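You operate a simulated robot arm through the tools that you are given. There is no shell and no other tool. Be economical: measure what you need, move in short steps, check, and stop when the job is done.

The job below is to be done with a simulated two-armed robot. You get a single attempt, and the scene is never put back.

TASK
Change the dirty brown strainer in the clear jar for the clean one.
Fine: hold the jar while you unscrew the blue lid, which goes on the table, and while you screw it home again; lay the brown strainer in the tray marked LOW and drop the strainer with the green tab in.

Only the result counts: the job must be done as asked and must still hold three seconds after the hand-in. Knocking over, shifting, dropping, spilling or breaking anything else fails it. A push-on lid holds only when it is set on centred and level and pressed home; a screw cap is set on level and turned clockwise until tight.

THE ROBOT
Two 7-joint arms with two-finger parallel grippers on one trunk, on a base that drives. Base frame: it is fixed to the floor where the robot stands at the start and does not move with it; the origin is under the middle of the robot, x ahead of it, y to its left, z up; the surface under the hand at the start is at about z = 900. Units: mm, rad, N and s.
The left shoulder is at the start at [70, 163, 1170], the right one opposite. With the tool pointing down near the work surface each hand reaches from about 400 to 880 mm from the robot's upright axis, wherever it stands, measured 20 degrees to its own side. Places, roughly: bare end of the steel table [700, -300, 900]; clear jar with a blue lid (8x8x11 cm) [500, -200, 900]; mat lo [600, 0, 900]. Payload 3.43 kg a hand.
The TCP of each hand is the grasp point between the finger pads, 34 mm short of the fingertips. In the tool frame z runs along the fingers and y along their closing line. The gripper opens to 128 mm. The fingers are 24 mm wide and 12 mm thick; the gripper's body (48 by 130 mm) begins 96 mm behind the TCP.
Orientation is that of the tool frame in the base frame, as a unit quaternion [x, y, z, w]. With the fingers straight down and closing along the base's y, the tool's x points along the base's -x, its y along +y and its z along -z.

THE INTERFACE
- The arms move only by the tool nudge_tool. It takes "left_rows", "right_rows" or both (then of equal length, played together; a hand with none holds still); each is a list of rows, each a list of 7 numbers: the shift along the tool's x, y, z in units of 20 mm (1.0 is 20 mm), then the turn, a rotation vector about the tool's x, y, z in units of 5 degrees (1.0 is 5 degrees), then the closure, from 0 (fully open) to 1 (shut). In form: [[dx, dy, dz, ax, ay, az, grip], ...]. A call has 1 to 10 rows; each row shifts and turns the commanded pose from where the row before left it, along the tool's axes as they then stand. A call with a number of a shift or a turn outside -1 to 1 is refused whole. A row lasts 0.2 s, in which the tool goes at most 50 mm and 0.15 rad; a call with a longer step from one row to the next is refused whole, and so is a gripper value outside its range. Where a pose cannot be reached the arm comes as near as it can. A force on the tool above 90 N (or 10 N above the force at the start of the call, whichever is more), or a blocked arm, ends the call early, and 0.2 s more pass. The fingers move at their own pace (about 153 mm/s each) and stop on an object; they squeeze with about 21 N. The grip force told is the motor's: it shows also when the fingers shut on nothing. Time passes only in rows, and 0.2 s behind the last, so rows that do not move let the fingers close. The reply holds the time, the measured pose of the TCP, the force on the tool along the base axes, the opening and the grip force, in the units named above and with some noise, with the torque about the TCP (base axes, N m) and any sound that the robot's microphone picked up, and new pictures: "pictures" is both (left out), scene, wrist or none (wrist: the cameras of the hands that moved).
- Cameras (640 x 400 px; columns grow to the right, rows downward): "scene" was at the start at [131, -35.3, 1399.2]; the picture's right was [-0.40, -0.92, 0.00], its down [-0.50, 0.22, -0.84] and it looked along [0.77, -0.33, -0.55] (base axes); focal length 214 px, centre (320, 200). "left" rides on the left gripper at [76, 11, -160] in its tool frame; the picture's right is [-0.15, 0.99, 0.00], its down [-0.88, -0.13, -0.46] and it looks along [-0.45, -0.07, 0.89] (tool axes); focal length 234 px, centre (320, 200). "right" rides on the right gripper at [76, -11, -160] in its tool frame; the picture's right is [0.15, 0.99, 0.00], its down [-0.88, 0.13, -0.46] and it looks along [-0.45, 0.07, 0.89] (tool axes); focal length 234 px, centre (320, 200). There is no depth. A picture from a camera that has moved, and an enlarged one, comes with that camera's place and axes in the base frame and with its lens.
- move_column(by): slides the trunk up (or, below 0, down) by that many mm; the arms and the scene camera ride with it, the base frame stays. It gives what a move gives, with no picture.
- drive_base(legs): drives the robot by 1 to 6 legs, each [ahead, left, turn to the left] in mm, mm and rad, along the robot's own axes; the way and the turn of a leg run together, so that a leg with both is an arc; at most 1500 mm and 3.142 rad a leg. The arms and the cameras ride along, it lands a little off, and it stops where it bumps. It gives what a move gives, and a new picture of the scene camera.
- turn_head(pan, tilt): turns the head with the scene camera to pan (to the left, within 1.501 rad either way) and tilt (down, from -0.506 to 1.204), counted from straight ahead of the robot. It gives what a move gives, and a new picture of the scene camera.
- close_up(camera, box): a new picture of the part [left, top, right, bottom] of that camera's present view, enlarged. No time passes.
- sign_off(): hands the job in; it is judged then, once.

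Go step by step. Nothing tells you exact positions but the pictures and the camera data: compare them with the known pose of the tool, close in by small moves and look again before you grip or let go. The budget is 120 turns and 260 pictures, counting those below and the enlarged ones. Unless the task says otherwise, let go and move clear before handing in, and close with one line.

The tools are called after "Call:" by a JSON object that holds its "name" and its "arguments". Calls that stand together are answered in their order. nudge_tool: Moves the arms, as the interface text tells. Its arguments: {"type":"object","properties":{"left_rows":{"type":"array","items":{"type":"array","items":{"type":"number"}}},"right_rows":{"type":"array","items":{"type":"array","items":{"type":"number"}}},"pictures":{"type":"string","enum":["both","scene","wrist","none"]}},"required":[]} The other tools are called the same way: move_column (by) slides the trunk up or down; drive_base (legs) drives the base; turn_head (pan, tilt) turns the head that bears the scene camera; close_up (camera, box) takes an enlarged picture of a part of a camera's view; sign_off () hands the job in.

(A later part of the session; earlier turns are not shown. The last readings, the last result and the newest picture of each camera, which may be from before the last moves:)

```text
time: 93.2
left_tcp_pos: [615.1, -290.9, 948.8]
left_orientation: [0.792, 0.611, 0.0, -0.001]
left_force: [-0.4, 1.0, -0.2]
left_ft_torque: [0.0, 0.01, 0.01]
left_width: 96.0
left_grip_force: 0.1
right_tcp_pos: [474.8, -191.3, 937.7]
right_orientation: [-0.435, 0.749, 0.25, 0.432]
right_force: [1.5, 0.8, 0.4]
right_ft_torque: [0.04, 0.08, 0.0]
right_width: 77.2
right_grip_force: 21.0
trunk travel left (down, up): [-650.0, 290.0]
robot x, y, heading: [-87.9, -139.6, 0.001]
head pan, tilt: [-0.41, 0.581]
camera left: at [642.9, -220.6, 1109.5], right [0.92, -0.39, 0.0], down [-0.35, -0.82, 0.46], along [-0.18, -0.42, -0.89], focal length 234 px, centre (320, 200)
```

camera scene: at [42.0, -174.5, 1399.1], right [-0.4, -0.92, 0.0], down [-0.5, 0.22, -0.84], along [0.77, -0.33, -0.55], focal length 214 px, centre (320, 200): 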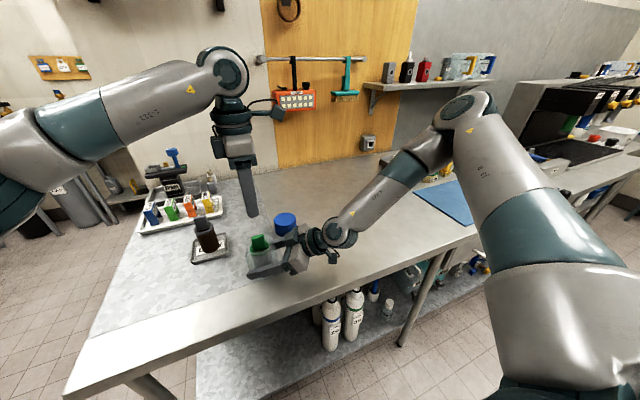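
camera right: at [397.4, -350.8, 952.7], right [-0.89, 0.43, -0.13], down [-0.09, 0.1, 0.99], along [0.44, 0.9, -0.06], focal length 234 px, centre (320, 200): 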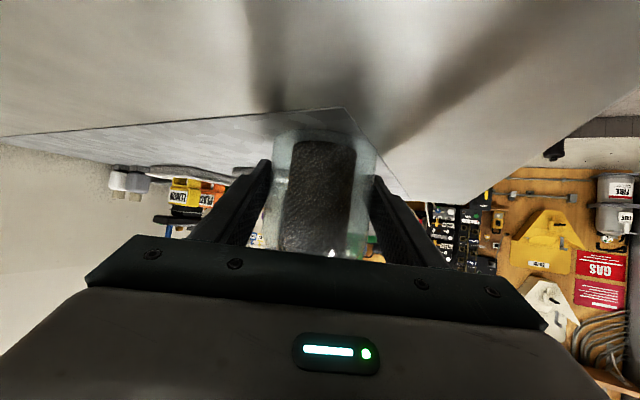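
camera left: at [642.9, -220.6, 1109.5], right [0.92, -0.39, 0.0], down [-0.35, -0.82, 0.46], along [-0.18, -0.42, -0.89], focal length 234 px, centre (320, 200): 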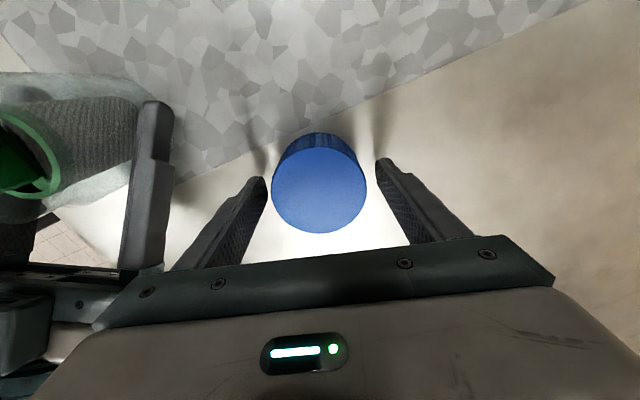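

Call:
{"name": "nudge_tool", "arguments": {"left_rows": [[0, -0.05, 0.12, 0, 0, 0, 0.3], [0, 0, 0, 0, 0, 0, 0.36], [0, 0, 0, 0, 0, 0, 0.42], [0, 0, 0, 0, 0, 0, 0.5], [0, 0, 0, 0, 0, 0, 0.6], [0, 0, 0, 0, 0, 0, 0.6]], "pictures": "wrist"}}

```text
time: 94.6
left_tcp_pos: [613.5, -290.9, 947.4]
left_orientation: [0.791, 0.611, 0.0, 0.0]
left_force: [-0.3, 0.3, 0.4]
left_ft_torque: [0.01, 0.0, -0.02]
left_width: 71.4
left_grip_force: 21.0
right_tcp_pos: [475.8, -191.5, 938.2]
right_orientation: [-0.435, 0.749, 0.25, 0.432]
right_force: [0.2, -0.9, 0.3]
right_ft_torque: [0.0, 0.05, 0.03]
right_width: 77.1
right_grip_force: 20.7
trunk travel left (down, up): [-650.0, 290.0]
robot x, y, heading: [-90.9, -138.2, 0.008]
head pan, tilt: [-0.41, 0.581]
camera left: at [641.6, -219.7, 1107.2], right [0.92, -0.39, 0.0], down [-0.35, -0.82, 0.46], along [-0.18, -0.42, -0.89], focal length 234 px, centre (320, 200)
```

left: 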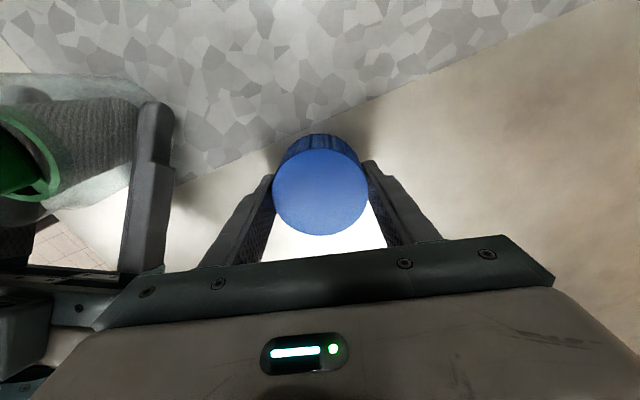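

The lid is gripped cleanly. I'll lift it and carry it back above the jar.

Call:
{"name": "nudge_tool", "arguments": {"left_rows": [[0, 0, -0.5, 0, 0, 0, 0.6], [0, 0, -1, 0, 0, 0, 0.6], [0, 0, -1, 0, 0, 0, 0.6], [0, 0, -1, 0, 0, 0, 0.6], [0, 0, -1, 0, 0, 0, 0.6], [0, 0, -1, 0, 0, 0, 0.6], [0, 0, -1, 0, 0, 0, 0.6], [0, 0, -1, 0, 0, 0, 0.6], [0, 0, -0.6, 0, 0, 0, 0.6]], "pictures": "none"}}

Call:
{"name": "nudge_tool", "arguments": {"left_rows": [[0.2, -0.5, 0, 0, 0, 0, 0.6], [0.35, -0.9, 0, 0, 0, 0, 0.6], [0.35, -0.9, 0, 0, 0, 0, 0.6], [0.35, -0.9, 0, 0, 0, 0, 0.6], [0.35, -0.9, 0, 0, 0, 0, 0.6], [0.35, -0.9, 0, 0, 0, 0, 0.6], [0.35, -0.9, 0, 0, 0, 0, 0.6], [0.35, -0.9, 0, 0, 0, 0, 0.6], [0.35, -0.9, 0, 0, 0, 0, 0.6], [0.07, -0.23, 0, 0, 0, 0, 0.6]]}}

Call:
{"name": "close_up", "arguments": {"camera": "scene", "box": [200, 170, 320, 280]}}

```text
time: 96.6
left_tcp_pos: [612.8, -290.4, 1108.3]
left_orientation: [0.792, 0.611, 0.0, 0.001]
left_force: [-0.4, -0.4, -0.7]
left_ft_torque: [-0.03, 0.0, -0.02]
left_width: 71.3
left_grip_force: 21.2
right_tcp_pos: [475.5, -191.5, 938.1]
right_orientation: [-0.434, 0.749, 0.25, 0.433]
right_force: [-0.9, -0.8, -0.5]
right_ft_torque: [0.05, 0.06, 0.0]
right_width: 77.4
right_grip_force: 20.4
trunk travel left (down, up): [-650.0, 290.0]
robot x, y, heading: [-89.2, -136.9, -0.001]
head pan, tilt: [-0.41, 0.581]
```

```text
time: 98.8
left_tcp_pos: [475.5, -190.7, 1109.3]
left_orientation: [0.793, 0.61, 0.0, 0.0]
left_force: [-0.8, 0.9, 0.6]
left_ft_torque: [0.01, 0.01, -0.04]
left_width: 71.5
left_grip_force: 20.8
right_tcp_pos: [475.1, -191.3, 937.2]
right_orientation: [-0.435, 0.749, 0.251, 0.432]
right_force: [-0.2, 0.9, 0.3]
right_ft_torque: [0.06, 0.06, 0.0]
right_width: 77.0
right_grip_force: 20.5
trunk travel left (down, up): [-650.0, 290.0]
robot x, y, heading: [-84.7, -140.3, 0.003]
head pan, tilt: [-0.41, 0.581]
camera scene: at [42.4, -174.4, 1399.2], right [-0.4, -0.92, 0.0], down [-0.5, 0.22, -0.84], along [0.77, -0.33, -0.55], focal length 214 px, centre (320, 200)
camera left: at [504.3, -120.0, 1268.8], right [0.92, -0.39, 0.0], down [-0.35, -0.82, 0.46], along [-0.18, -0.42, -0.89], focal length 234 px, centre (320, 200)
```

scene: 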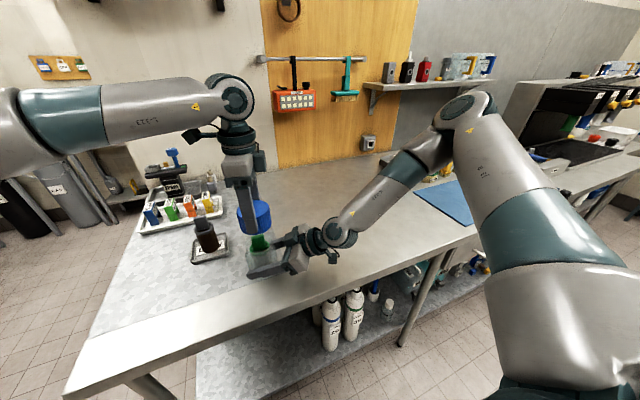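
left: 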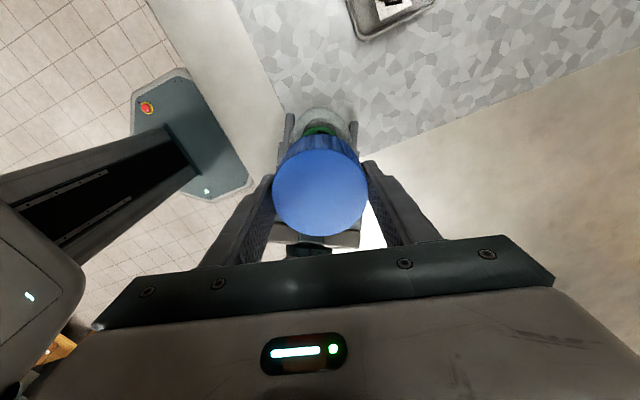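

```text
3.64 times, centred on (260, 225) of scene
camera zoom: at [42.4, -174.4, 1399.2], right [-0.4, -0.92, 0.0], down [-0.5, 0.22, -0.84], along [0.77, -0.33, -0.55], focal length 780 px, centre (538, 109)
```

zoom: 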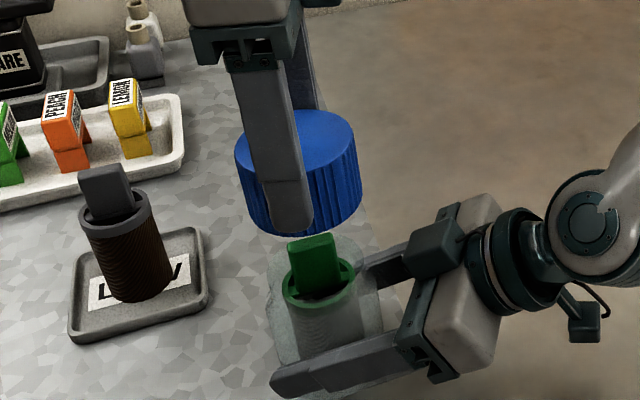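

The lid hangs centred over the jar. I'll lower it over the tab to just above the thread.

Call:
{"name": "nudge_tool", "arguments": {"left_rows": [[0, 0, 0.5, 0, 0, 0, 0.6], [0, 0, 0.8, 0, 0, 0, 0.6], [0, 0, 0.8, 0, 0, 0, 0.6], [0, 0, 0.6, 0, 0, 0, 0.6], [0, 0, 0.4, 0, 0, 0, 0.6], [0, 0, 0.15, 0, 0, 0, 0.6]], "pictures": "none"}}

Call:
{"name": "nudge_tool", "arguments": {"left_rows": [[0, 0, 0.1, 0, 0, 0, 0.6], [0, 0, 0.1, 0, 0, 0, 0.6], [0, 0, 0.05, 0, 0, 0, 0.6]], "pictures": "none"}}

Call:
{"name": "close_up", "arguments": {"camera": "scene", "box": [210, 190, 310, 280]}}

```text
time: 100.2
left_tcp_pos: [474.5, -193.2, 1045.7]
left_orientation: [0.792, 0.61, 0.001, 0.001]
left_force: [-1.9, -5.7, 24.0]
left_ft_torque: [0.32, 0.15, -0.01]
left_width: 71.8
left_grip_force: 20.9
right_tcp_pos: [474.3, -191.5, 938.1]
right_orientation: [-0.435, 0.749, 0.251, 0.433]
right_force: [3.4, 4.4, -6.6]
right_ft_torque: [-0.25, 0.26, 0.1]
right_width: 76.7
right_grip_force: 20.8
trunk travel left (down, up): [-650.0, 290.0]
robot x, y, heading: [-85.1, -138.9, 0.003]
head pan, tilt: [-0.41, 0.581]
```

```text
time: 101.0
left_tcp_pos: [474.3, -191.0, 1040.4]
left_orientation: [0.792, 0.61, 0.001, 0.0]
left_force: [1.0, -6.5, 18.4]
left_ft_torque: [0.09, -0.68, -0.2]
left_width: 71.7
left_grip_force: 20.6
right_tcp_pos: [473.8, -191.7, 939.4]
right_orientation: [-0.435, 0.749, 0.25, 0.433]
right_force: [-0.8, 3.0, -1.5]
right_ft_torque: [-0.15, 0.43, 0.18]
right_width: 76.5
right_grip_force: 21.1
trunk travel left (down, up): [-650.0, 290.0]
robot x, y, heading: [-87.4, -137.9, 0.003]
head pan, tilt: [-0.41, 0.581]
```

```text
4.44 times, centred on (260, 235) of scene
camera zoom: at [40.5, -174.9, 1399.4], right [-0.4, -0.92, 0.0], down [-0.5, 0.22, -0.84], along [0.77, -0.33, -0.55], focal length 953 px, centre (587, 44)
```

zoom: 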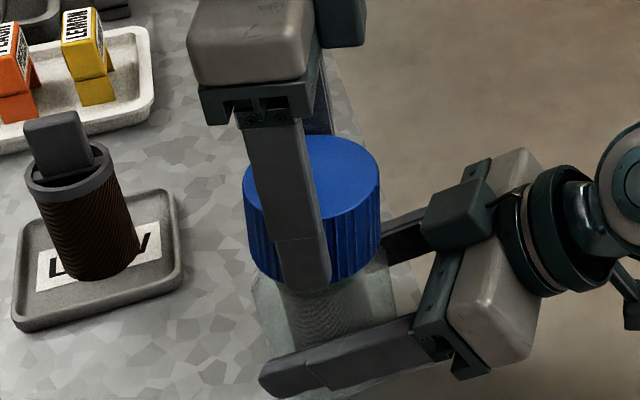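

The lid made contact near TCP z 1040 with some sideways load. I'll look before turning.

Call:
{"name": "close_up", "arguments": {"camera": "left", "box": [250, 90, 400, 240]}}

Call:
{"name": "close_up", "arguments": {"camera": "right", "box": [230, 120, 422, 260]}}

Call:
{"name": "close_up", "arguments": {"camera": "scene", "box": [235, 215, 285, 265]}}

```text
2.67 times, centred on (325, 165) of left
camera zoom: at [502.6, -120.0, 1200.1], right [0.92, -0.39, 0.0], down [-0.35, -0.82, 0.46], along [-0.18, -0.42, -0.89], focal length 624 px, centre (307, 293)
```

zoom: 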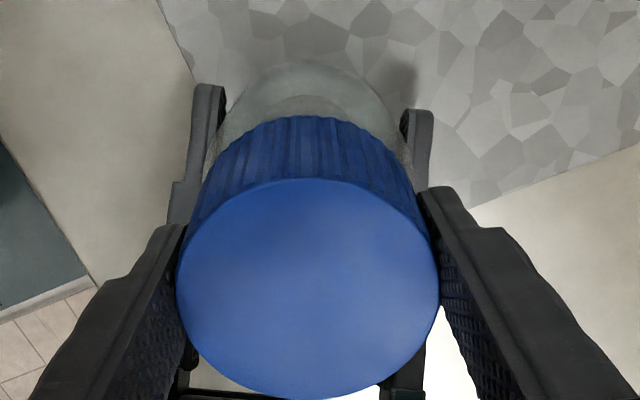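

```text
2.86 times, centred on (326, 190) of right
camera zoom: at [396.1, -351.1, 953.4], right [-0.89, 0.43, -0.13], down [-0.09, 0.1, 0.99], along [0.44, 0.9, -0.05], focal length 669 px, centre (303, 229)
```

zoom: 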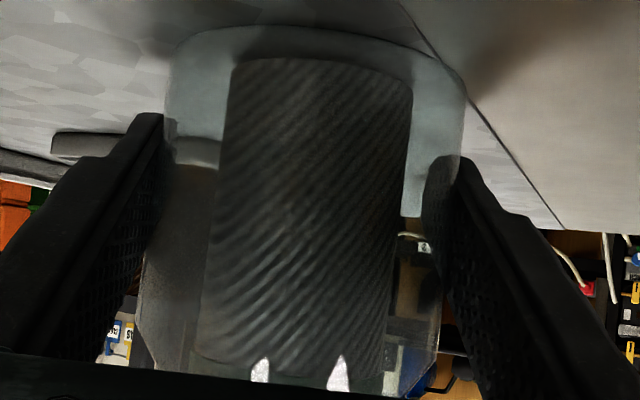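

```text
8.00 times, centred on (260, 240) of scene
camera zoom: at [40.5, -174.9, 1399.4], right [-0.4, -0.92, 0.0], down [-0.5, 0.22, -0.84], along [0.77, -0.33, -0.55], focal length 1716 px, centre (800, -120)
```

zoom: 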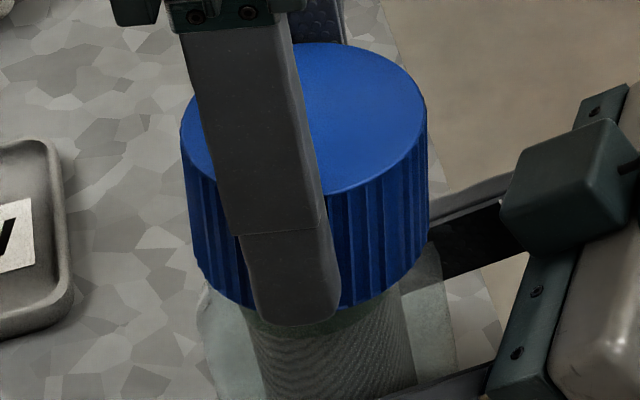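

I'll lift 12 mm to free it and read the unloaded pose.

Call:
{"name": "nudge_tool", "arguments": {"left_rows": [[0, 0, -0.3, 0, 0, 0, 0.6], [0, 0, -0.3, 0, 0, 0, 0.6], [0, 0, 0, 0, 0, 0, 0.6]], "pictures": "none"}}

Call:
{"name": "close_up", "arguments": {"camera": "scene", "box": [235, 205, 285, 265]}}

Call:
{"name": "close_up", "arguments": {"camera": "left", "box": [250, 90, 400, 240]}}

```text
time: 101.8
left_tcp_pos: [476.9, -189.9, 1051.8]
left_orientation: [0.792, 0.611, 0.0, 0.0]
left_force: [-0.2, 0.0, 0.3]
left_ft_torque: [0.02, 0.02, 0.02]
left_width: 71.4
left_grip_force: 21.3
right_tcp_pos: [475.5, -190.2, 939.3]
right_orientation: [-0.435, 0.748, 0.251, 0.433]
right_force: [1.3, 2.1, 5.0]
right_ft_torque: [0.36, -0.12, -0.03]
right_width: 76.5
right_grip_force: 21.1
trunk travel left (down, up): [-650.0, 290.0]
robot x, y, heading: [-88.6, -141.1, 0.008]
head pan, tilt: [-0.41, 0.581]
```

```text
6.67 times, centred on (260, 235) of scene
camera zoom: at [42.0, -173.9, 1399.2], right [-0.4, -0.92, 0.0], down [-0.5, 0.22, -0.84], along [0.77, -0.33, -0.55], focal length 1430 px, centre (720, -33)
```

zoom: 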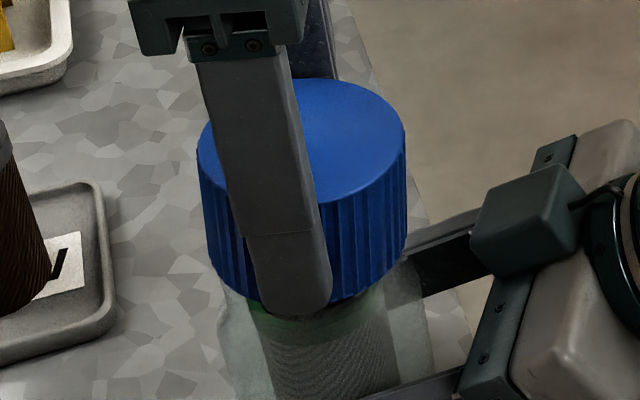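

```text
2.67 times, centred on (325, 165) of left
camera zoom: at [504.3, -119.2, 1211.3], right [0.92, -0.39, 0.0], down [-0.35, -0.82, 0.46], along [-0.18, -0.42, -0.89], focal length 624 px, centre (307, 293)
```

zoom: 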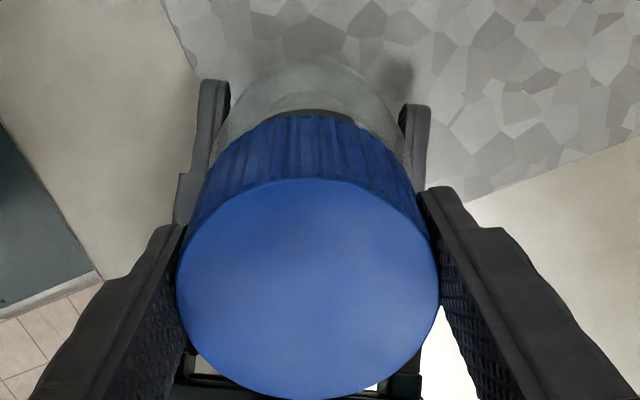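

Free again. While seated the lid drew the hand by about (-2,-1) mm, so I'll shift that way, lower again gently, and read the force.

Call:
{"name": "nudge_tool", "arguments": {"left_rows": [[-0.05, -0.07, 0.15, 0, 0, 0, 0.6], [0, 0, 0.15, 0, 0, 0, 0.6], [0, 0, 0.1, 0, 0, 0, 0.6]], "pictures": "none"}}

Call:
{"name": "nudge_tool", "arguments": {"left_rows": [[0, 0, 0.1, 0, 0, 0, 0.6], [0, 0, 0.1, 0, 0, 0, 0.6]], "pictures": "none"}}

```text
time: 102.6
left_tcp_pos: [472.4, -191.3, 1043.3]
left_orientation: [0.792, 0.611, 0.001, 0.0]
left_force: [1.7, -2.2, 0.2]
left_ft_torque: [-0.14, -0.09, -0.02]
left_width: 71.6
left_grip_force: 20.9
right_tcp_pos: [475.1, -191.8, 938.1]
right_orientation: [-0.435, 0.749, 0.25, 0.433]
right_force: [1.0, 0.7, 7.3]
right_ft_torque: [0.17, -0.21, -0.08]
right_width: 76.2
right_grip_force: 21.2
trunk travel left (down, up): [-650.0, 290.0]
robot x, y, heading: [-93.8, -141.4, 0.001]
head pan, tilt: [-0.41, 0.581]
```

```text
time: 103.2
left_tcp_pos: [472.4, -192.4, 1042.0]
left_orientation: [0.792, 0.611, 0.001, 0.003]
left_force: [1.8, -2.3, 22.8]
left_ft_torque: [-0.19, -0.92, -0.1]
left_width: 71.8
left_grip_force: 21.0
right_tcp_pos: [474.0, -192.8, 937.4]
right_orientation: [-0.434, 0.75, 0.25, 0.432]
right_force: [3.8, 2.4, 0.3]
right_ft_torque: [0.7, 0.19, -0.07]
right_width: 76.2
right_grip_force: 21.5
trunk travel left (down, up): [-650.0, 290.0]
robot x, y, heading: [-89.2, -138.2, 0.005]
head pan, tilt: [-0.41, 0.581]
```

It slid over the neck freely and now rests on the thread start near z 1042. I'll turn clockwise 50° with light downward feed.

Call:
{"name": "nudge_tool", "arguments": {"left_rows": [[0, 0, 0, 0, 0, 1, 0.6], [0, 0, 0, 0, 0, 1, 0.6], [0, 0, 0.006, 0, 0, 1, 0.6], [0, 0, 0.006, 0, 0, 1, 0.6], [0, 0, 0.006, 0, 0, 1, 0.6], [0, 0, 0.006, 0, 0, 1, 0.6], [0, 0, 0.006, 0, 0, 1, 0.6], [0, 0, 0.006, 0, 0, 1, 0.6], [0, 0, 0.006, 0, 0, 1, 0.6], [0, 0, 0.006, 0, 0, 1, 0.6]], "pictures": "wrist"}}

Call:
{"name": "close_up", "arguments": {"camera": "scene", "box": [235, 205, 285, 265]}}

```text
time: 105.4
left_tcp_pos: [472.6, -191.2, 1037.8]
left_orientation: [0.976, 0.217, 0.001, 0.001]
left_force: [-7.6, 3.3, 14.1]
left_ft_torque: [0.58, 0.23, 0.29]
left_width: 71.7
left_grip_force: 21.3
right_tcp_pos: [476.8, -191.9, 938.6]
right_orientation: [-0.434, 0.75, 0.25, 0.433]
right_force: [9.5, 0.7, -4.4]
right_ft_torque: [-0.34, 0.55, -0.31]
right_width: 75.7
right_grip_force: 20.3
trunk travel left (down, up): [-650.0, 290.0]
robot x, y, heading: [-85.7, -140.3, -0.003]
head pan, tilt: [-0.41, 0.581]
camera left: at [544.9, -169.2, 1198.7], right [0.29, -0.96, 0.0], down [-0.85, -0.26, 0.46], along [-0.44, -0.13, -0.89], focal length 234 px, centre (320, 200)
```

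left: 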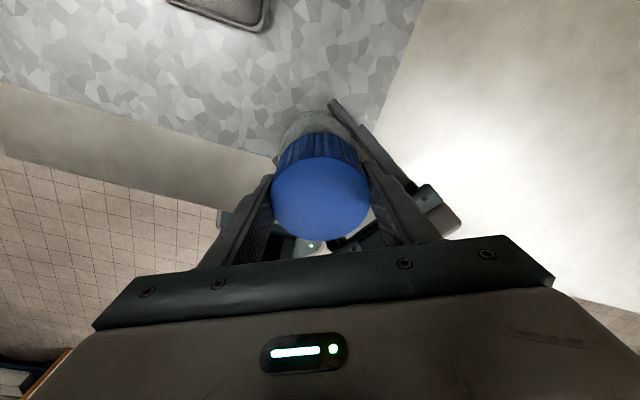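

```text
6.67 times, centred on (260, 235) of scene
camera zoom: at [41.9, -173.8, 1399.3], right [-0.4, -0.92, 0.0], down [-0.5, 0.22, -0.84], along [0.77, -0.33, -0.55], focal length 1430 px, centre (720, -33)
```

zoom: 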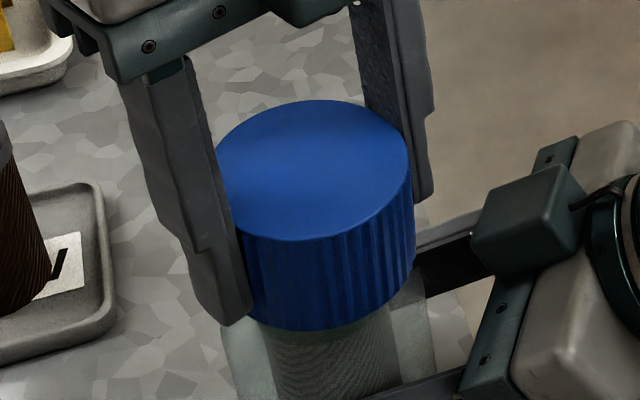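

It moved down about 4 mm while turning, with slight torque. I'll continue clockwise and watch z and the torque.

Call:
{"name": "nudge_tool", "arguments": {"left_rows": [[0, 0, 0, 0, 0, 1, 0.6], [0, 0, 0.006, 0, 0, 1, 0.6], [0, 0, 0.006, 0, 0, 1, 0.6], [0, 0, 0.006, 0, 0, 1, 0.6], [0, 0, 0.006, 0, 0, 1, 0.6], [0, 0, 0.006, 0, 0, 1, 0.6], [0, 0, 0.006, 0, 0, 1, 0.6], [0, 0, 0.006, 0, 0, 1, 0.6]], "pictures": "none"}}

```text
time: 107.2
left_tcp_pos: [473.0, -190.6, 1038.9]
left_orientation: [0.992, -0.129, 0.0, -0.001]
left_force: [-12.5, 19.8, 16.1]
left_ft_torque: [1.28, 0.15, 0.62]
left_width: 72.1
left_grip_force: 21.0
right_tcp_pos: [475.4, -192.0, 938.5]
right_orientation: [-0.434, 0.75, 0.25, 0.433]
right_force: [11.1, -17.3, -4.8]
right_ft_torque: [0.53, 0.7, -0.55]
right_width: 76.2
right_grip_force: 20.7
trunk travel left (down, up): [-650.0, 290.0]
robot x, y, heading: [-88.0, -140.8, 0.006]
head pan, tilt: [-0.41, 0.581]
```

Torque and sideways load are growing without descent. I'll look before continuing.

Call:
{"name": "close_up", "arguments": {"camera": "scene", "box": [225, 205, 295, 275]}}

Call:
{"name": "close_up", "arguments": {"camera": "left", "box": [220, 70, 420, 250]}}

Call:
{"name": "close_up", "arguments": {"camera": "right", "box": [230, 120, 422, 260]}}

```text
5.71 times, centred on (260, 240) of scene
camera zoom: at [40.9, -173.8, 1399.4], right [-0.4, -0.92, 0.0], down [-0.5, 0.22, -0.84], along [0.77, -0.33, -0.55], focal length 1226 px, centre (663, -29)
```

zoom: 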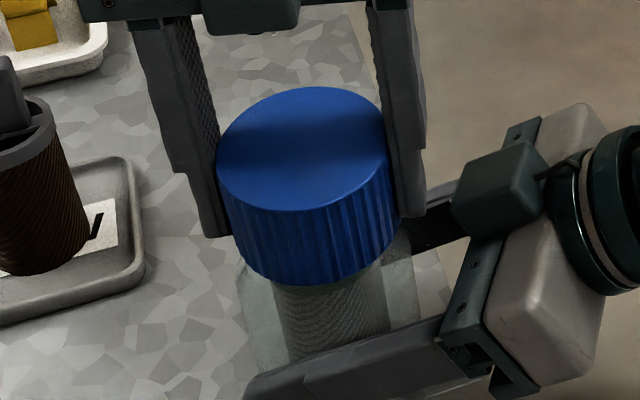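

```text
2.22 times, centred on (320, 160) of left
camera zoom: at [541.2, -221.0, 1198.3], right [-0.39, -0.92, 0.0], down [-0.82, 0.35, 0.46], along [-0.42, 0.18, -0.89], focal length 520 px, centre (320, 289)
```

zoom: 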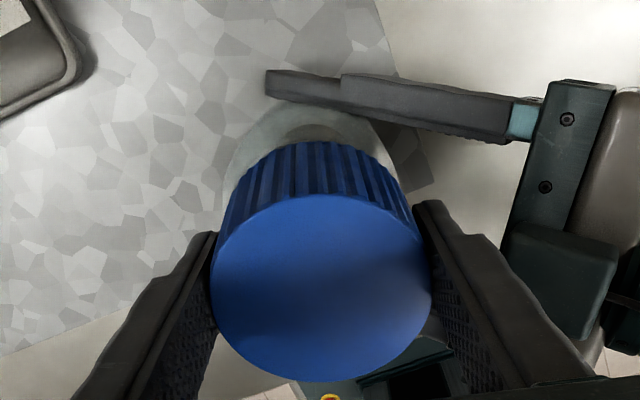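

```text
2.86 times, centred on (326, 190) of right
camera zoom: at [396.9, -350.9, 953.1], right [-0.89, 0.43, -0.13], down [-0.09, 0.11, 0.99], along [0.44, 0.9, -0.05], focal length 669 px, centre (303, 229)
```

zoom: 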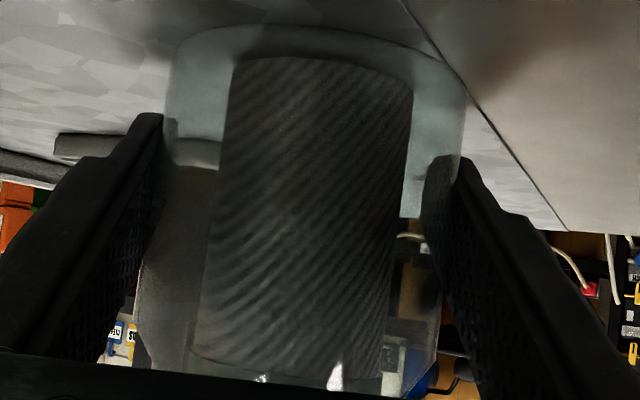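

The lid seems slightly tilted in the grip, a likely cross-thread. I'll turn back anticlockwise and lift off to re-level it.

Call:
{"name": "nudge_tool", "arguments": {"left_rows": [[0, 0, 0, 0, 0, -1, 0.6], [0, 0, 0, 0, 0, -1, 0.6], [0, 0, -0.006, 0, 0, -1, 0.6], [0, 0, -0.006, 0, 0, -1, 0.6], [0, 0, -0.006, 0, 0, -1, 0.6], [0, 0, -0.006, 0, 0, -1, 0.6], [0, 0, -0.006, 0, 0, -1, 0.6], [0, 0, -0.006, 0, 0, -1, 0.6]], "pictures": "none"}}

Call:
{"name": "nudge_tool", "arguments": {"left_rows": [[0, 0, 0, 0, 0, -1, 0.6], [0, 0, 0, 0, 0, -1, 0.6], [0, 0, -0.006, 0, 0, -1, 0.6], [0, 0, -0.006, 0, 0, -1, 0.6], [0, 0, -0.006, 0, 0, -1, 0.6], [0, 0, -0.006, 0, 0, -1, 0.6], [0, 0, -0.006, 0, 0, -1, 0.6], [0, 0, -0.006, 0, 0, -1, 0.6], [0, 0, -0.006, 0, 0, -1, 0.6], [0, 0, -0.006, 0, 0, -1, 0.6]], "pictures": "none"}}

```text
time: 109.0
left_tcp_pos: [471.8, -190.5, 1038.5]
left_orientation: [0.976, 0.219, 0.0, 0.001]
left_force: [0.7, -2.8, -0.4]
left_ft_torque: [-0.06, -0.04, -0.05]
left_width: 71.3
left_grip_force: 20.9
right_tcp_pos: [475.5, -190.2, 939.6]
right_orientation: [-0.435, 0.748, 0.251, 0.433]
right_force: [-4.0, 4.5, 8.3]
right_ft_torque: [-0.34, 0.25, -0.1]
right_width: 75.8
right_grip_force: 21.4
trunk travel left (down, up): [-650.0, 290.0]
robot x, y, heading: [-89.0, -142.0, 0.002]
head pan, tilt: [-0.41, 0.581]
```

```text
time: 111.2
left_tcp_pos: [474.5, -190.7, 1038.5]
left_orientation: [0.791, 0.612, 0.0, 0.0]
left_force: [9.0, -6.1, -2.1]
left_ft_torque: [-0.24, -0.3, -0.16]
left_width: 71.5
left_grip_force: 20.8
right_tcp_pos: [474.4, -191.0, 938.3]
right_orientation: [-0.434, 0.749, 0.25, 0.433]
right_force: [-9.2, 10.2, 9.2]
right_ft_torque: [-0.5, -0.38, 0.07]
right_width: 75.9
right_grip_force: 21.1
trunk travel left (down, up): [-650.0, 290.0]
robot x, y, heading: [-88.7, -137.9, 0.004]
head pan, tilt: [-0.41, 0.581]
```

Call:
{"name": "nudge_tool", "arguments": {"left_rows": [[0, 0, -0.3, 0, 0, 0, 0.6], [0, 0, -0.5, 0, 0, 0, 0.6], [0, 0, -0.8, 0, 0, 0, 0.6], [0, 0, -0.8, 0, 0, 0, 0.6], [0, 0, 0, 0, 0, 0, 0.6]]}}

Call:
{"name": "close_up", "arguments": {"camera": "left", "box": [230, 70, 410, 250]}}

Call:
{"name": "close_up", "arguments": {"camera": "scene", "box": [225, 190, 295, 275]}}

```text
time: 112.4
left_tcp_pos: [473.0, -192.1, 1085.4]
left_orientation: [0.792, 0.61, 0.0, 0.0]
left_force: [-0.2, -0.4, -0.4]
left_ft_torque: [-0.01, -0.01, 0.0]
left_width: 71.4
left_grip_force: 20.8
right_tcp_pos: [474.6, -191.7, 937.4]
right_orientation: [-0.435, 0.749, 0.251, 0.432]
right_force: [-0.7, -1.8, 1.7]
right_ft_torque: [-0.14, 0.1, 0.06]
right_width: 75.8
right_grip_force: 21.1
trunk travel left (down, up): [-650.0, 290.0]
robot x, y, heading: [-89.1, -141.0, -0.001]
head pan, tilt: [-0.41, 0.581]
camera scene: at [42.2, -174.5, 1399.1], right [-0.4, -0.92, 0.0], down [-0.5, 0.22, -0.84], along [0.77, -0.33, -0.55], focal length 214 px, centre (320, 200)
camera left: at [502.2, -121.2, 1246.1], right [0.92, -0.39, 0.0], down [-0.35, -0.82, 0.46], along [-0.18, -0.42, -0.89], focal length 234 px, centre (320, 200)
```

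scene: 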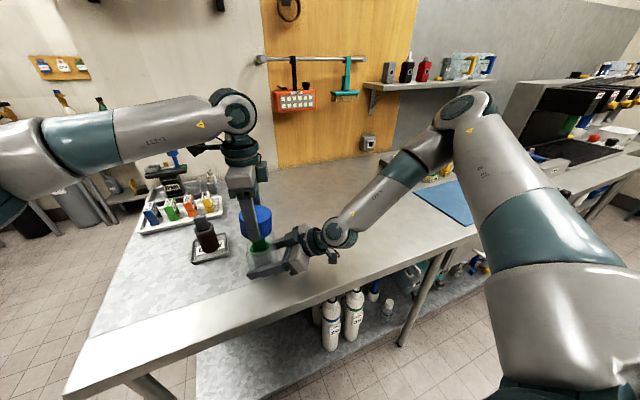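
left: 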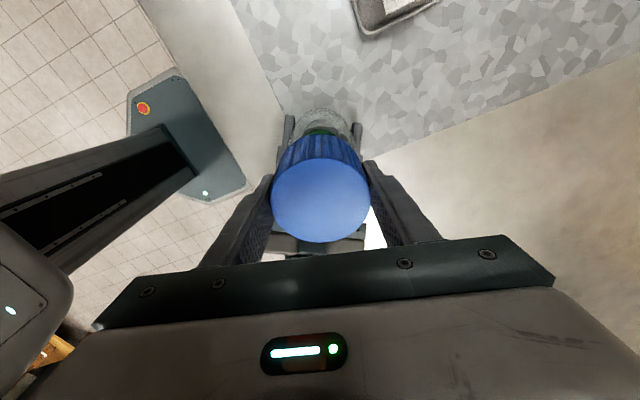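

```text
2.22 times, centred on (320, 160) of left
camera zoom: at [502.2, -121.2, 1246.1], right [0.92, -0.39, 0.0], down [-0.35, -0.82, 0.46], along [-0.18, -0.42, -0.89], focal length 520 px, centre (320, 289)
```

zoom: 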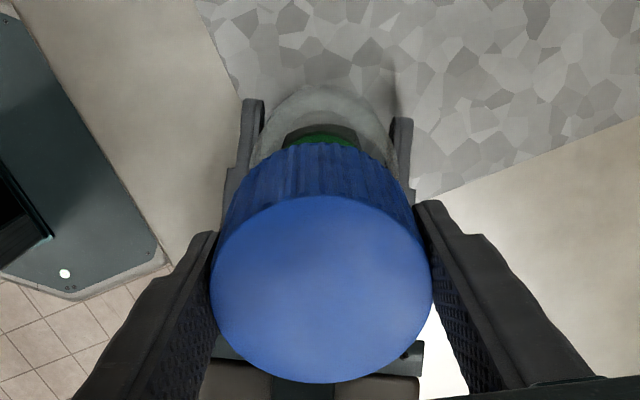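

```text
4.71 times, centred on (260, 232) of scene
camera zoom: at [42.2, -174.5, 1399.1], right [-0.4, -0.92, 0.0], down [-0.5, 0.22, -0.84], along [0.77, -0.33, -0.55], focal length 1009 px, centre (602, 47)
```

zoom: 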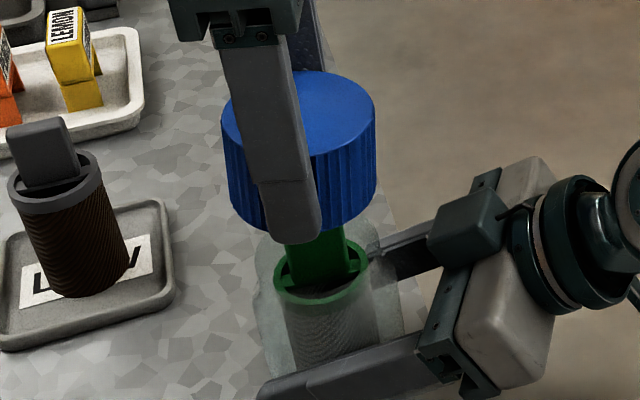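

The lid is free. I'll shift +1.5 mm in x, lower it onto the neck, and let go so that it settles level and centred on the thread by itself.

Call:
{"name": "nudge_tool", "arguments": {"left_rows": [[0.02, 0.07, 0.6, 0, 0, 0, 0.6], [0, 0, 0.6, 0, 0, 0, 0.6], [0, 0, 0.4, 0, 0, 0, 0.6], [0, 0, 0.2, 0, 0, 0, 0.6], [0, 0, 0.1, 0, 0, 0, 0.6], [0, 0, 0.1, 0, 0, 0, 0.6]], "pictures": "none"}}

Call:
{"name": "nudge_tool", "arguments": {"left_rows": [[0, 0, 0.1, 0, 0, 0, 0.6], [0, 0, 0.05, 0, 0, 0, 0.6]], "pictures": "none"}}

```text
time: 113.8
left_tcp_pos: [475.0, -191.0, 1044.9]
left_orientation: [0.791, 0.611, 0.0, 0.0]
left_force: [1.0, -0.3, -0.1]
left_ft_torque: [0.03, 0.01, -0.02]
left_width: 71.5
left_grip_force: 20.9
right_tcp_pos: [474.6, -192.0, 937.2]
right_orientation: [-0.435, 0.749, 0.251, 0.432]
right_force: [-0.2, -0.4, 0.1]
right_ft_torque: [-0.02, 0.03, 0.0]
right_width: 75.7
right_grip_force: 20.6
trunk travel left (down, up): [-650.0, 290.0]
robot x, y, heading: [-89.1, -141.8, -0.001]
head pan, tilt: [-0.41, 0.581]
```

```text
time: 114.4
left_tcp_pos: [474.2, -190.5, 1043.6]
left_orientation: [0.792, 0.611, 0.0, 0.0]
left_force: [-0.1, 0.2, -0.5]
left_ft_torque: [-0.01, -0.04, 0.02]
left_width: 71.1
left_grip_force: 20.5
right_tcp_pos: [476.4, -191.9, 938.0]
right_orientation: [-0.435, 0.749, 0.251, 0.432]
right_force: [0.2, 0.0, -0.5]
right_ft_torque: [-0.03, -0.01, 0.0]
right_width: 76.0
right_grip_force: 20.7
trunk travel left (down, up): [-650.0, 290.0]
robot x, y, heading: [-88.9, -137.5, 0.004]
head pan, tilt: [-0.41, 0.581]
```

No load at all now: it slides over the neck cleanly. I'll go on down to the thread.

Call:
{"name": "nudge_tool", "arguments": {"left_rows": [[0, 0, 0.07, 0, 0, 0, 0.6], [0, 0, 0.07, 0, 0, 0, 0.6], [0, 0, 0.0, 0, 0, 0, 0.6]], "pictures": "none"}}

Call:
{"name": "nudge_tool", "arguments": {"left_rows": [[0, 0, 0.05, 0, 0, 0, 0.6], [0, 0, 0.05, 0, 0, 0, 0.6], [0, 0, 0.0, 0, 0, 0, 0.6]], "pictures": "none"}}

```text
time: 115.2
left_tcp_pos: [475.7, -190.5, 1041.2]
left_orientation: [0.792, 0.61, 0.0, 0.001]
left_force: [-1.1, -1.6, 11.8]
left_ft_torque: [-0.33, -0.26, -0.06]
left_width: 71.5
left_grip_force: 20.8
right_tcp_pos: [475.5, -192.1, 937.9]
right_orientation: [-0.434, 0.75, 0.25, 0.432]
right_force: [1.4, 0.5, -5.3]
right_ft_torque: [0.02, 0.38, 0.09]
right_width: 76.1
right_grip_force: 21.2
trunk travel left (down, up): [-650.0, 290.0]
robot x, y, heading: [-92.6, -139.7, 0.005]
head pan, tilt: [-0.41, 0.581]
```

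```text
time: 116.0
left_tcp_pos: [475.2, -191.4, 1038.3]
left_orientation: [0.792, 0.61, 0.0, 0.0]
left_force: [-0.1, -0.7, -0.4]
left_ft_torque: [-0.01, -0.01, -0.01]
left_width: 71.2
left_grip_force: 20.7
right_tcp_pos: [475.3, -192.3, 938.7]
right_orientation: [-0.435, 0.748, 0.251, 0.433]
right_force: [0.5, -0.3, -0.5]
right_ft_torque: [0.0, 0.01, -0.01]
right_width: 75.8
right_grip_force: 21.7
trunk travel left (down, up): [-650.0, 290.0]
robot x, y, heading: [-84.1, -140.7, 0.011]
head pan, tilt: [-0.41, 0.581]
```

It slipped past the lip and is unloaded at z 1038. A little further to the thread.

Call:
{"name": "nudge_tool", "arguments": {"left_rows": [[0, 0, 0.05, 0, 0, 0, 0.6], [0, 0, 0.05, 0, 0, 0, 0.6], [0, 0, 0.0, 0, 0, 0, 0.6]], "pictures": "none"}}

Call:
{"name": "close_up", "arguments": {"camera": "scene", "box": [225, 200, 295, 275]}}

```text
time: 116.8
left_tcp_pos: [475.4, -191.0, 1036.3]
left_orientation: [0.792, 0.61, 0.0, 0.0]
left_force: [-0.7, -0.8, -0.3]
left_ft_torque: [0.01, -0.01, 0.03]
left_width: 71.4
left_grip_force: 20.7
right_tcp_pos: [475.1, -190.8, 938.0]
right_orientation: [-0.435, 0.748, 0.252, 0.433]
right_force: [-0.4, -0.6, 0.2]
right_ft_torque: [-0.01, -0.01, 0.04]
right_width: 75.7
right_grip_force: 20.6
trunk travel left (down, up): [-650.0, 290.0]
robot x, y, heading: [-88.0, -138.2, 0.007]
head pan, tilt: [-0.41, 0.581]
```

```text
5.33 times, centred on (260, 238) of scene
camera zoom: at [42.4, -174.3, 1399.2], right [-0.4, -0.92, 0.0], down [-0.5, 0.22, -0.84], along [0.77, -0.33, -0.55], focal length 1144 px, centre (640, 0)
```

zoom: 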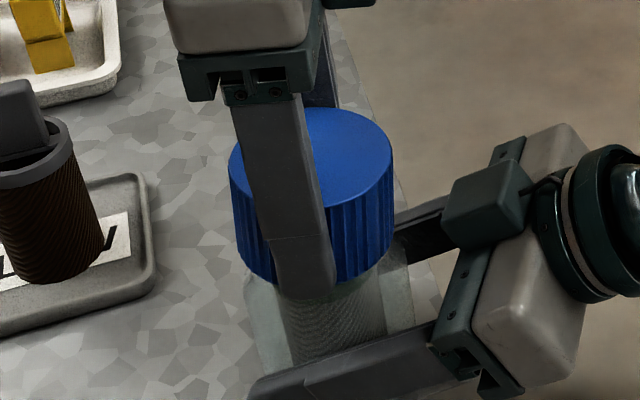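

Still force-free at 1036.3, the height where it came off. I'll press a bit further to feel the thread start.

Call:
{"name": "nudge_tool", "arguments": {"left_rows": [[0, 0, 0.05, 0, 0, 0, 0.6], [0, 0, 0.05, 0, 0, 0, 0.6], [0, 0, 0.0, 0, 0, 0, 0.6]], "pictures": "none"}}

```text
time: 117.6
left_tcp_pos: [473.8, -192.5, 1033.8]
left_orientation: [0.792, 0.611, -0.001, 0.001]
left_force: [2.5, -0.8, 0.8]
left_ft_torque: [-0.04, -0.09, -0.02]
left_width: 70.9
left_grip_force: 21.5
right_tcp_pos: [475.0, -191.7, 937.6]
right_orientation: [-0.436, 0.749, 0.251, 0.432]
right_force: [-2.5, 0.3, -1.7]
right_ft_torque: [-0.02, -0.13, -0.03]
right_width: 76.0
right_grip_force: 20.8
trunk travel left (down, up): [-650.0, 290.0]
robot x, y, heading: [-89.3, -137.7, 0.004]
head pan, tilt: [-0.41, 0.581]
```

Call:
{"name": "nudge_tool", "arguments": {"left_rows": [[0, 0, 0.05, 0, 0, 0, 0.6], [0, 0, 0.0, 0, 0, 0, 0.6]], "pictures": "none"}}

Call:
{"name": "nudge_tool", "arguments": {"left_rows": [[0, 0, 0.02, 0, 0, 1, 0.6], [0, 0, 0.006, 0, 0, 1, 0.6], [0, 0, 0.006, 0, 0, 1, 0.6], [0, 0, 0.006, 0, 0, 1, 0.6], [0, 0, 0.006, 0, 0, 1, 0.6], [0, 0, 0.006, 0, 0, 1, 0.6]], "pictures": "none"}}

```text
time: 118.2
left_tcp_pos: [474.6, -190.9, 1033.0]
left_orientation: [0.791, 0.611, 0.0, -0.001]
left_force: [2.8, -0.3, 1.1]
left_ft_torque: [0.02, -0.14, -0.01]
left_width: 71.4
left_grip_force: 20.9
right_tcp_pos: [476.1, -192.3, 937.9]
right_orientation: [-0.434, 0.749, 0.25, 0.433]
right_force: [-3.0, 0.7, -1.4]
right_ft_torque: [0.02, -0.12, 0.01]
right_width: 75.9
right_grip_force: 20.6
trunk travel left (down, up): [-650.0, 290.0]
robot x, y, heading: [-89.0, -137.1, 0.006]
head pan, tilt: [-0.41, 0.581]
```

```text
time: 119.6
left_tcp_pos: [475.4, -191.7, 1032.9]
left_orientation: [0.923, 0.385, 0.0, 0.0]
left_force: [2.1, 4.5, -0.2]
left_ft_torque: [0.13, -0.06, 0.12]
left_width: 71.3
left_grip_force: 20.8
right_tcp_pos: [475.5, -192.3, 937.7]
right_orientation: [-0.434, 0.749, 0.251, 0.433]
right_force: [-2.4, -4.0, -0.8]
right_ft_torque: [0.26, -0.18, -0.08]
right_width: 76.0
right_grip_force: 20.8
trunk travel left (down, up): [-650.0, 290.0]
robot x, y, heading: [-87.7, -140.4, 0.002]
head pan, tilt: [-0.41, 0.581]
```

Forces stay low, so the thread seems to catch. I'll keep turning clockwise with a slight feed.

Call:
{"name": "nudge_tool", "arguments": {"left_rows": [[0, 0, 0.007, 0, 0, 1, 0.6], [0, 0, 0.007, 0, 0, 1, 0.6], [0, 0, 0.007, 0, 0, 1, 0.6], [0, 0, 0.007, 0, 0, 1, 0.6], [0, 0, 0.007, 0, 0, 1, 0.6], [0, 0, 0.007, 0, 0, 1, 0.6], [0, 0, 0.007, 0, 0, 1, 0.6], [0, 0, 0.007, 0, 0, 1, 0.6], [0, 0, 0.007, 0, 0, 1, 0.6], [0, 0, 0.007, 0, 0, 1, 0.6]], "pictures": "wrist"}}

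Call:
{"name": "close_up", "arguments": {"camera": "scene", "box": [225, 200, 295, 275]}}

```text
time: 121.8
left_tcp_pos: [474.7, -190.8, 1030.5]
left_orientation: [0.999, -0.042, 0.0, -0.001]
left_force: [-1.9, 3.9, -1.1]
left_ft_torque: [0.11, 0.11, 0.03]
left_width: 71.3
left_grip_force: 21.1
right_tcp_pos: [475.3, -191.3, 938.1]
right_orientation: [-0.435, 0.749, 0.251, 0.433]
right_force: [2.7, -3.8, -0.8]
right_ft_torque: [0.21, 0.13, -0.08]
right_width: 75.7
right_grip_force: 20.8
trunk travel left (down, up): [-650.0, 290.0]
robot x, y, heading: [-89.7, -144.1, -0.0]
head pan, tilt: [-0.41, 0.581]
camera left: at [548.7, -208.1, 1191.7], right [-0.23, -0.97, 0.0], down [-0.87, 0.2, 0.46], along [-0.44, 0.1, -0.89], focal length 234 px, centre (320, 200)
```

left: 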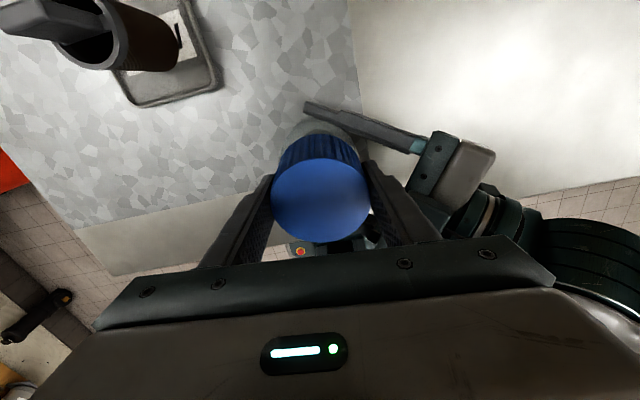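

```text
5.33 times, centred on (260, 238) of scene
camera zoom: at [42.5, -174.3, 1399.2], right [-0.4, -0.92, 0.0], down [-0.5, 0.22, -0.84], along [0.77, -0.33, -0.55], focal length 1144 px, centre (640, 0)
```

zoom: 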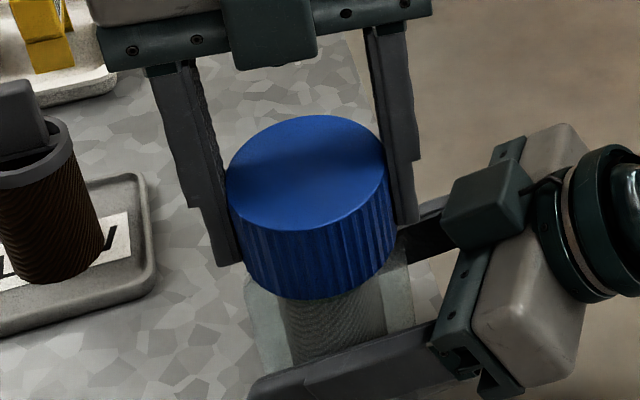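

It runs smoothly: 80° in with almost no load. Continuing.

Call:
{"name": "nudge_tool", "arguments": {"left_rows": [[0, 0, 0.006, 0, 0, 1, 0.6], [0, 0, 0.006, 0, 0, 1, 0.6], [0, 0, 0.006, 0, 0, 1, 0.6], [0, 0, 0.006, 0, 0, 1, 0.6], [0, 0, 0.006, 0, 0, 1, 0.6], [0, 0, 0.006, 0, 0, 1, 0.6], [0, 0, 0.006, 0, 0, 1, 0.6], [0, 0, 0.006, 0, 0, 1, 0.6], [0, 0, 0.006, 0, 0, 1, 0.6], [0, 0, 0.006, 0, 0, 1, 0.6]], "pictures": "none"}}

Call:
{"name": "nudge_tool", "arguments": {"left_rows": [[0, 0, 0.006, 0, 0, 1, 0.6], [0, 0, 0.006, 0, 0, 1, 0.6], [0, 0, 0.006, 0, 0, 1, 0.6], [0, 0, 0.006, 0, 0, 1, 0.6], [0, 0, 0.006, 0, 0, 1, 0.6], [0, 0, 0.006, 0, 0, 1, 0.6]], "pictures": "none"}}

```text
time: 124.0
left_tcp_pos: [474.0, -190.6, 1031.7]
left_orientation: [0.888, -0.46, -0.001, 0.0]
left_force: [1.2, 12.6, -0.8]
left_ft_torque: [0.47, -0.08, 0.12]
left_width: 71.6
left_grip_force: 20.6
right_tcp_pos: [475.2, -190.9, 937.8]
right_orientation: [-0.435, 0.749, 0.251, 0.432]
right_force: [-1.9, -13.0, -0.1]
right_ft_torque: [0.57, -0.09, -0.14]
right_width: 75.7
right_grip_force: 20.8
trunk travel left (down, up): [-650.0, 290.0]
robot x, y, heading: [-90.2, -138.8, 0.005]
head pan, tilt: [-0.41, 0.581]
```

```text
time: 125.4
left_tcp_pos: [475.0, -191.6, 1029.5]
left_orientation: [0.739, -0.674, -0.001, 0.0]
left_force: [3.1, 11.7, 0.0]
left_ft_torque: [0.49, -0.11, 0.12]
left_width: 71.5
left_grip_force: 20.8
right_tcp_pos: [475.1, -191.5, 938.9]
right_orientation: [-0.435, 0.749, 0.25, 0.432]
right_force: [-1.1, -11.4, 2.9]
right_ft_torque: [0.4, -0.08, -0.05]
right_width: 76.2
right_grip_force: 20.5
trunk travel left (down, up): [-650.0, 290.0]
robot x, y, heading: [-92.0, -138.2, 0.004]
head pan, tilt: [-0.41, 0.581]
```

160° in, with a 12 N side load along +y. I'll shift 1.5 mm to relieve it and go on.

Call:
{"name": "nudge_tool", "arguments": {"left_rows": [[-0.08, 0, 0.006, 0, 0, 1, 0.6], [0, 0, 0.006, 0, 0, 1, 0.6], [0, 0, 0.006, 0, 0, 1, 0.6], [0, 0, 0.006, 0, 0, 1, 0.6], [0, 0, 0.006, 0, 0, 1, 0.6], [0, 0, 0.006, 0, 0, 1, 0.6], [0, 0, 0.006, 0, 0, 1, 0.6], [0, 0, 0.006, 0, 0, 1, 0.6]], "pictures": "none"}}

Call:
{"name": "nudge_tool", "arguments": {"left_rows": [[0, 0, 0.006, 0, 0, 1, 0.6], [0, 0, 0.006, 0, 0, 1, 0.6], [0, 0, 0.006, 0, 0, 1, 0.6], [0, 0, 0.006, 0, 0, 1, 0.6], [0, 0, 0.006, 0, 0, 1, 0.6], [0, 0, 0.006, 0, 0, 1, 0.6]], "pictures": "wrist"}}

Call:
{"name": "close_up", "arguments": {"camera": "scene", "box": [225, 200, 295, 275]}}

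```text
time: 127.2
left_tcp_pos: [474.3, -189.1, 1029.6]
left_orientation: [-0.464, 0.886, 0.0, 0.001]
left_force: [8.2, -6.0, 0.4]
left_ft_torque: [-0.13, -0.28, 0.11]
left_width: 71.3
left_grip_force: 20.8
right_tcp_pos: [474.5, -191.0, 939.2]
right_orientation: [-0.436, 0.749, 0.25, 0.432]
right_force: [-6.3, 5.5, 3.7]
right_ft_torque: [-0.57, -0.4, -0.06]
right_width: 76.0
right_grip_force: 21.0
trunk travel left (down, up): [-650.0, 290.0]
robot x, y, heading: [-86.5, -143.1, -0.003]
head pan, tilt: [-0.41, 0.581]
```

```text
time: 128.6
left_tcp_pos: [474.9, -190.6, 1028.0]
left_orientation: [-0.218, 0.976, -0.001, 0.0]
left_force: [8.1, -11.6, 0.0]
left_ft_torque: [-0.28, -0.28, 0.13]
left_width: 71.5
left_grip_force: 21.1
right_tcp_pos: [474.9, -191.5, 939.4]
right_orientation: [-0.434, 0.75, 0.25, 0.433]
right_force: [-9.0, 11.3, 1.7]
right_ft_torque: [-0.78, -0.25, -0.18]
right_width: 76.0
right_grip_force: 20.6
trunk travel left (down, up): [-650.0, 290.0]
robot x, y, heading: [-90.5, -139.3, 0.007]
head pan, tilt: [-0.41, 0.581]
camera left: at [400.1, -211.2, 1189.0], right [-0.29, 0.96, 0.0], down [0.85, 0.26, 0.46], along [0.44, 0.13, -0.89], focal length 234 px, centre (320, 200)
```

left: 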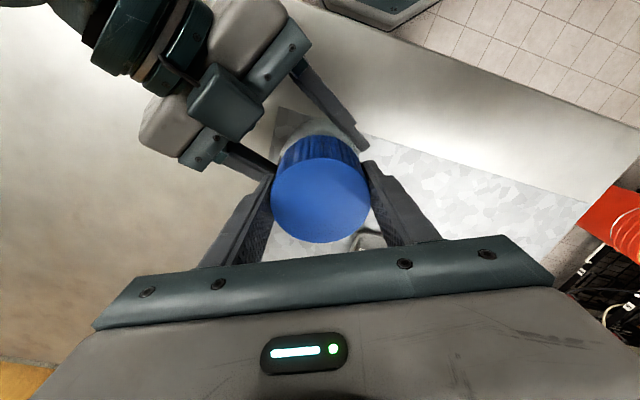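

```text
5.33 times, centred on (260, 238) of scene
camera zoom: at [42.0, -174.1, 1399.2], right [-0.4, -0.92, 0.0], down [-0.5, 0.22, -0.84], along [0.77, -0.33, -0.55], focal length 1144 px, centre (640, 0)
```

zoom: 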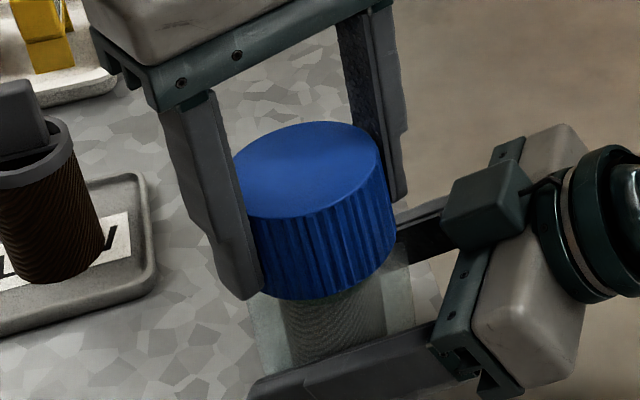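

Yaw is 25° and the lid is still a few mm above its seat. I'll relieve the side load and continue clockwise.

Call:
{"name": "nudge_tool", "arguments": {"left_rows": [[0, -0.07, 0.006, 0, 0, 1, 0.6], [0, 0, 0.006, 0, 0, 1, 0.6], [0, 0, 0.006, 0, 0, 1, 0.6], [0, 0, 0.006, 0, 0, 1, 0.6], [0, 0, 0.006, 0, 0, 1, 0.6], [0, 0, 0.006, 0, 0, 1, 0.6], [0, 0, 0.006, 0, 0, 1, 0.6], [0, 0, 0.006, 0, 0, 1, 0.6]], "pictures": "none"}}

Call:
{"name": "nudge_tool", "arguments": {"left_rows": [[0, 0, 0.006, 0, 0, 1, 0.6], [0, 0, 0.006, 0, 0, 1, 0.6], [0, 0, 0.006, 0, 0, 1, 0.6], [0, 0, 0.006, 0, 0, 1, 0.6], [0, 0, 0.006, 0, 0, 1, 0.6], [0, 0, 0.006, 0, 0, 1, 0.6], [0, 0, 0.006, 0, 0, 1, 0.6]], "pictures": "none"}}

```text
time: 130.4
left_tcp_pos: [474.5, -191.5, 1029.1]
left_orientation: [0.129, 0.992, 0.0, 0.0]
left_force: [8.7, -2.7, -1.1]
left_ft_torque: [-0.07, -0.33, 0.08]
left_width: 71.4
left_grip_force: 21.1
right_tcp_pos: [476.9, -191.7, 937.4]
right_orientation: [-0.435, 0.749, 0.25, 0.433]
right_force: [-9.5, 1.5, 3.5]
right_ft_torque: [-0.27, -0.37, -0.07]
right_width: 75.9
right_grip_force: 20.9
trunk travel left (down, up): [-650.0, 290.0]
robot x, y, heading: [-86.3, -140.4, 0.004]
head pan, tilt: [-0.41, 0.581]
```

```text
time: 132.0
left_tcp_pos: [475.0, -191.0, 1026.6]
left_orientation: [0.421, 0.907, 0.0, 0.0]
left_force: [4.5, 0.6, -0.5]
left_ft_torque: [0.06, -0.22, 0.04]
left_width: 71.4
left_grip_force: 21.3
right_tcp_pos: [475.6, -190.4, 937.8]
right_orientation: [-0.434, 0.749, 0.25, 0.433]
right_force: [-4.7, -1.0, 1.8]
right_ft_torque: [-0.04, -0.19, -0.07]
right_width: 76.0
right_grip_force: 20.8
trunk travel left (down, up): [-650.0, 290.0]
robot x, y, heading: [-92.5, -139.7, 0.005]
head pan, tilt: [-0.41, 0.581]
```

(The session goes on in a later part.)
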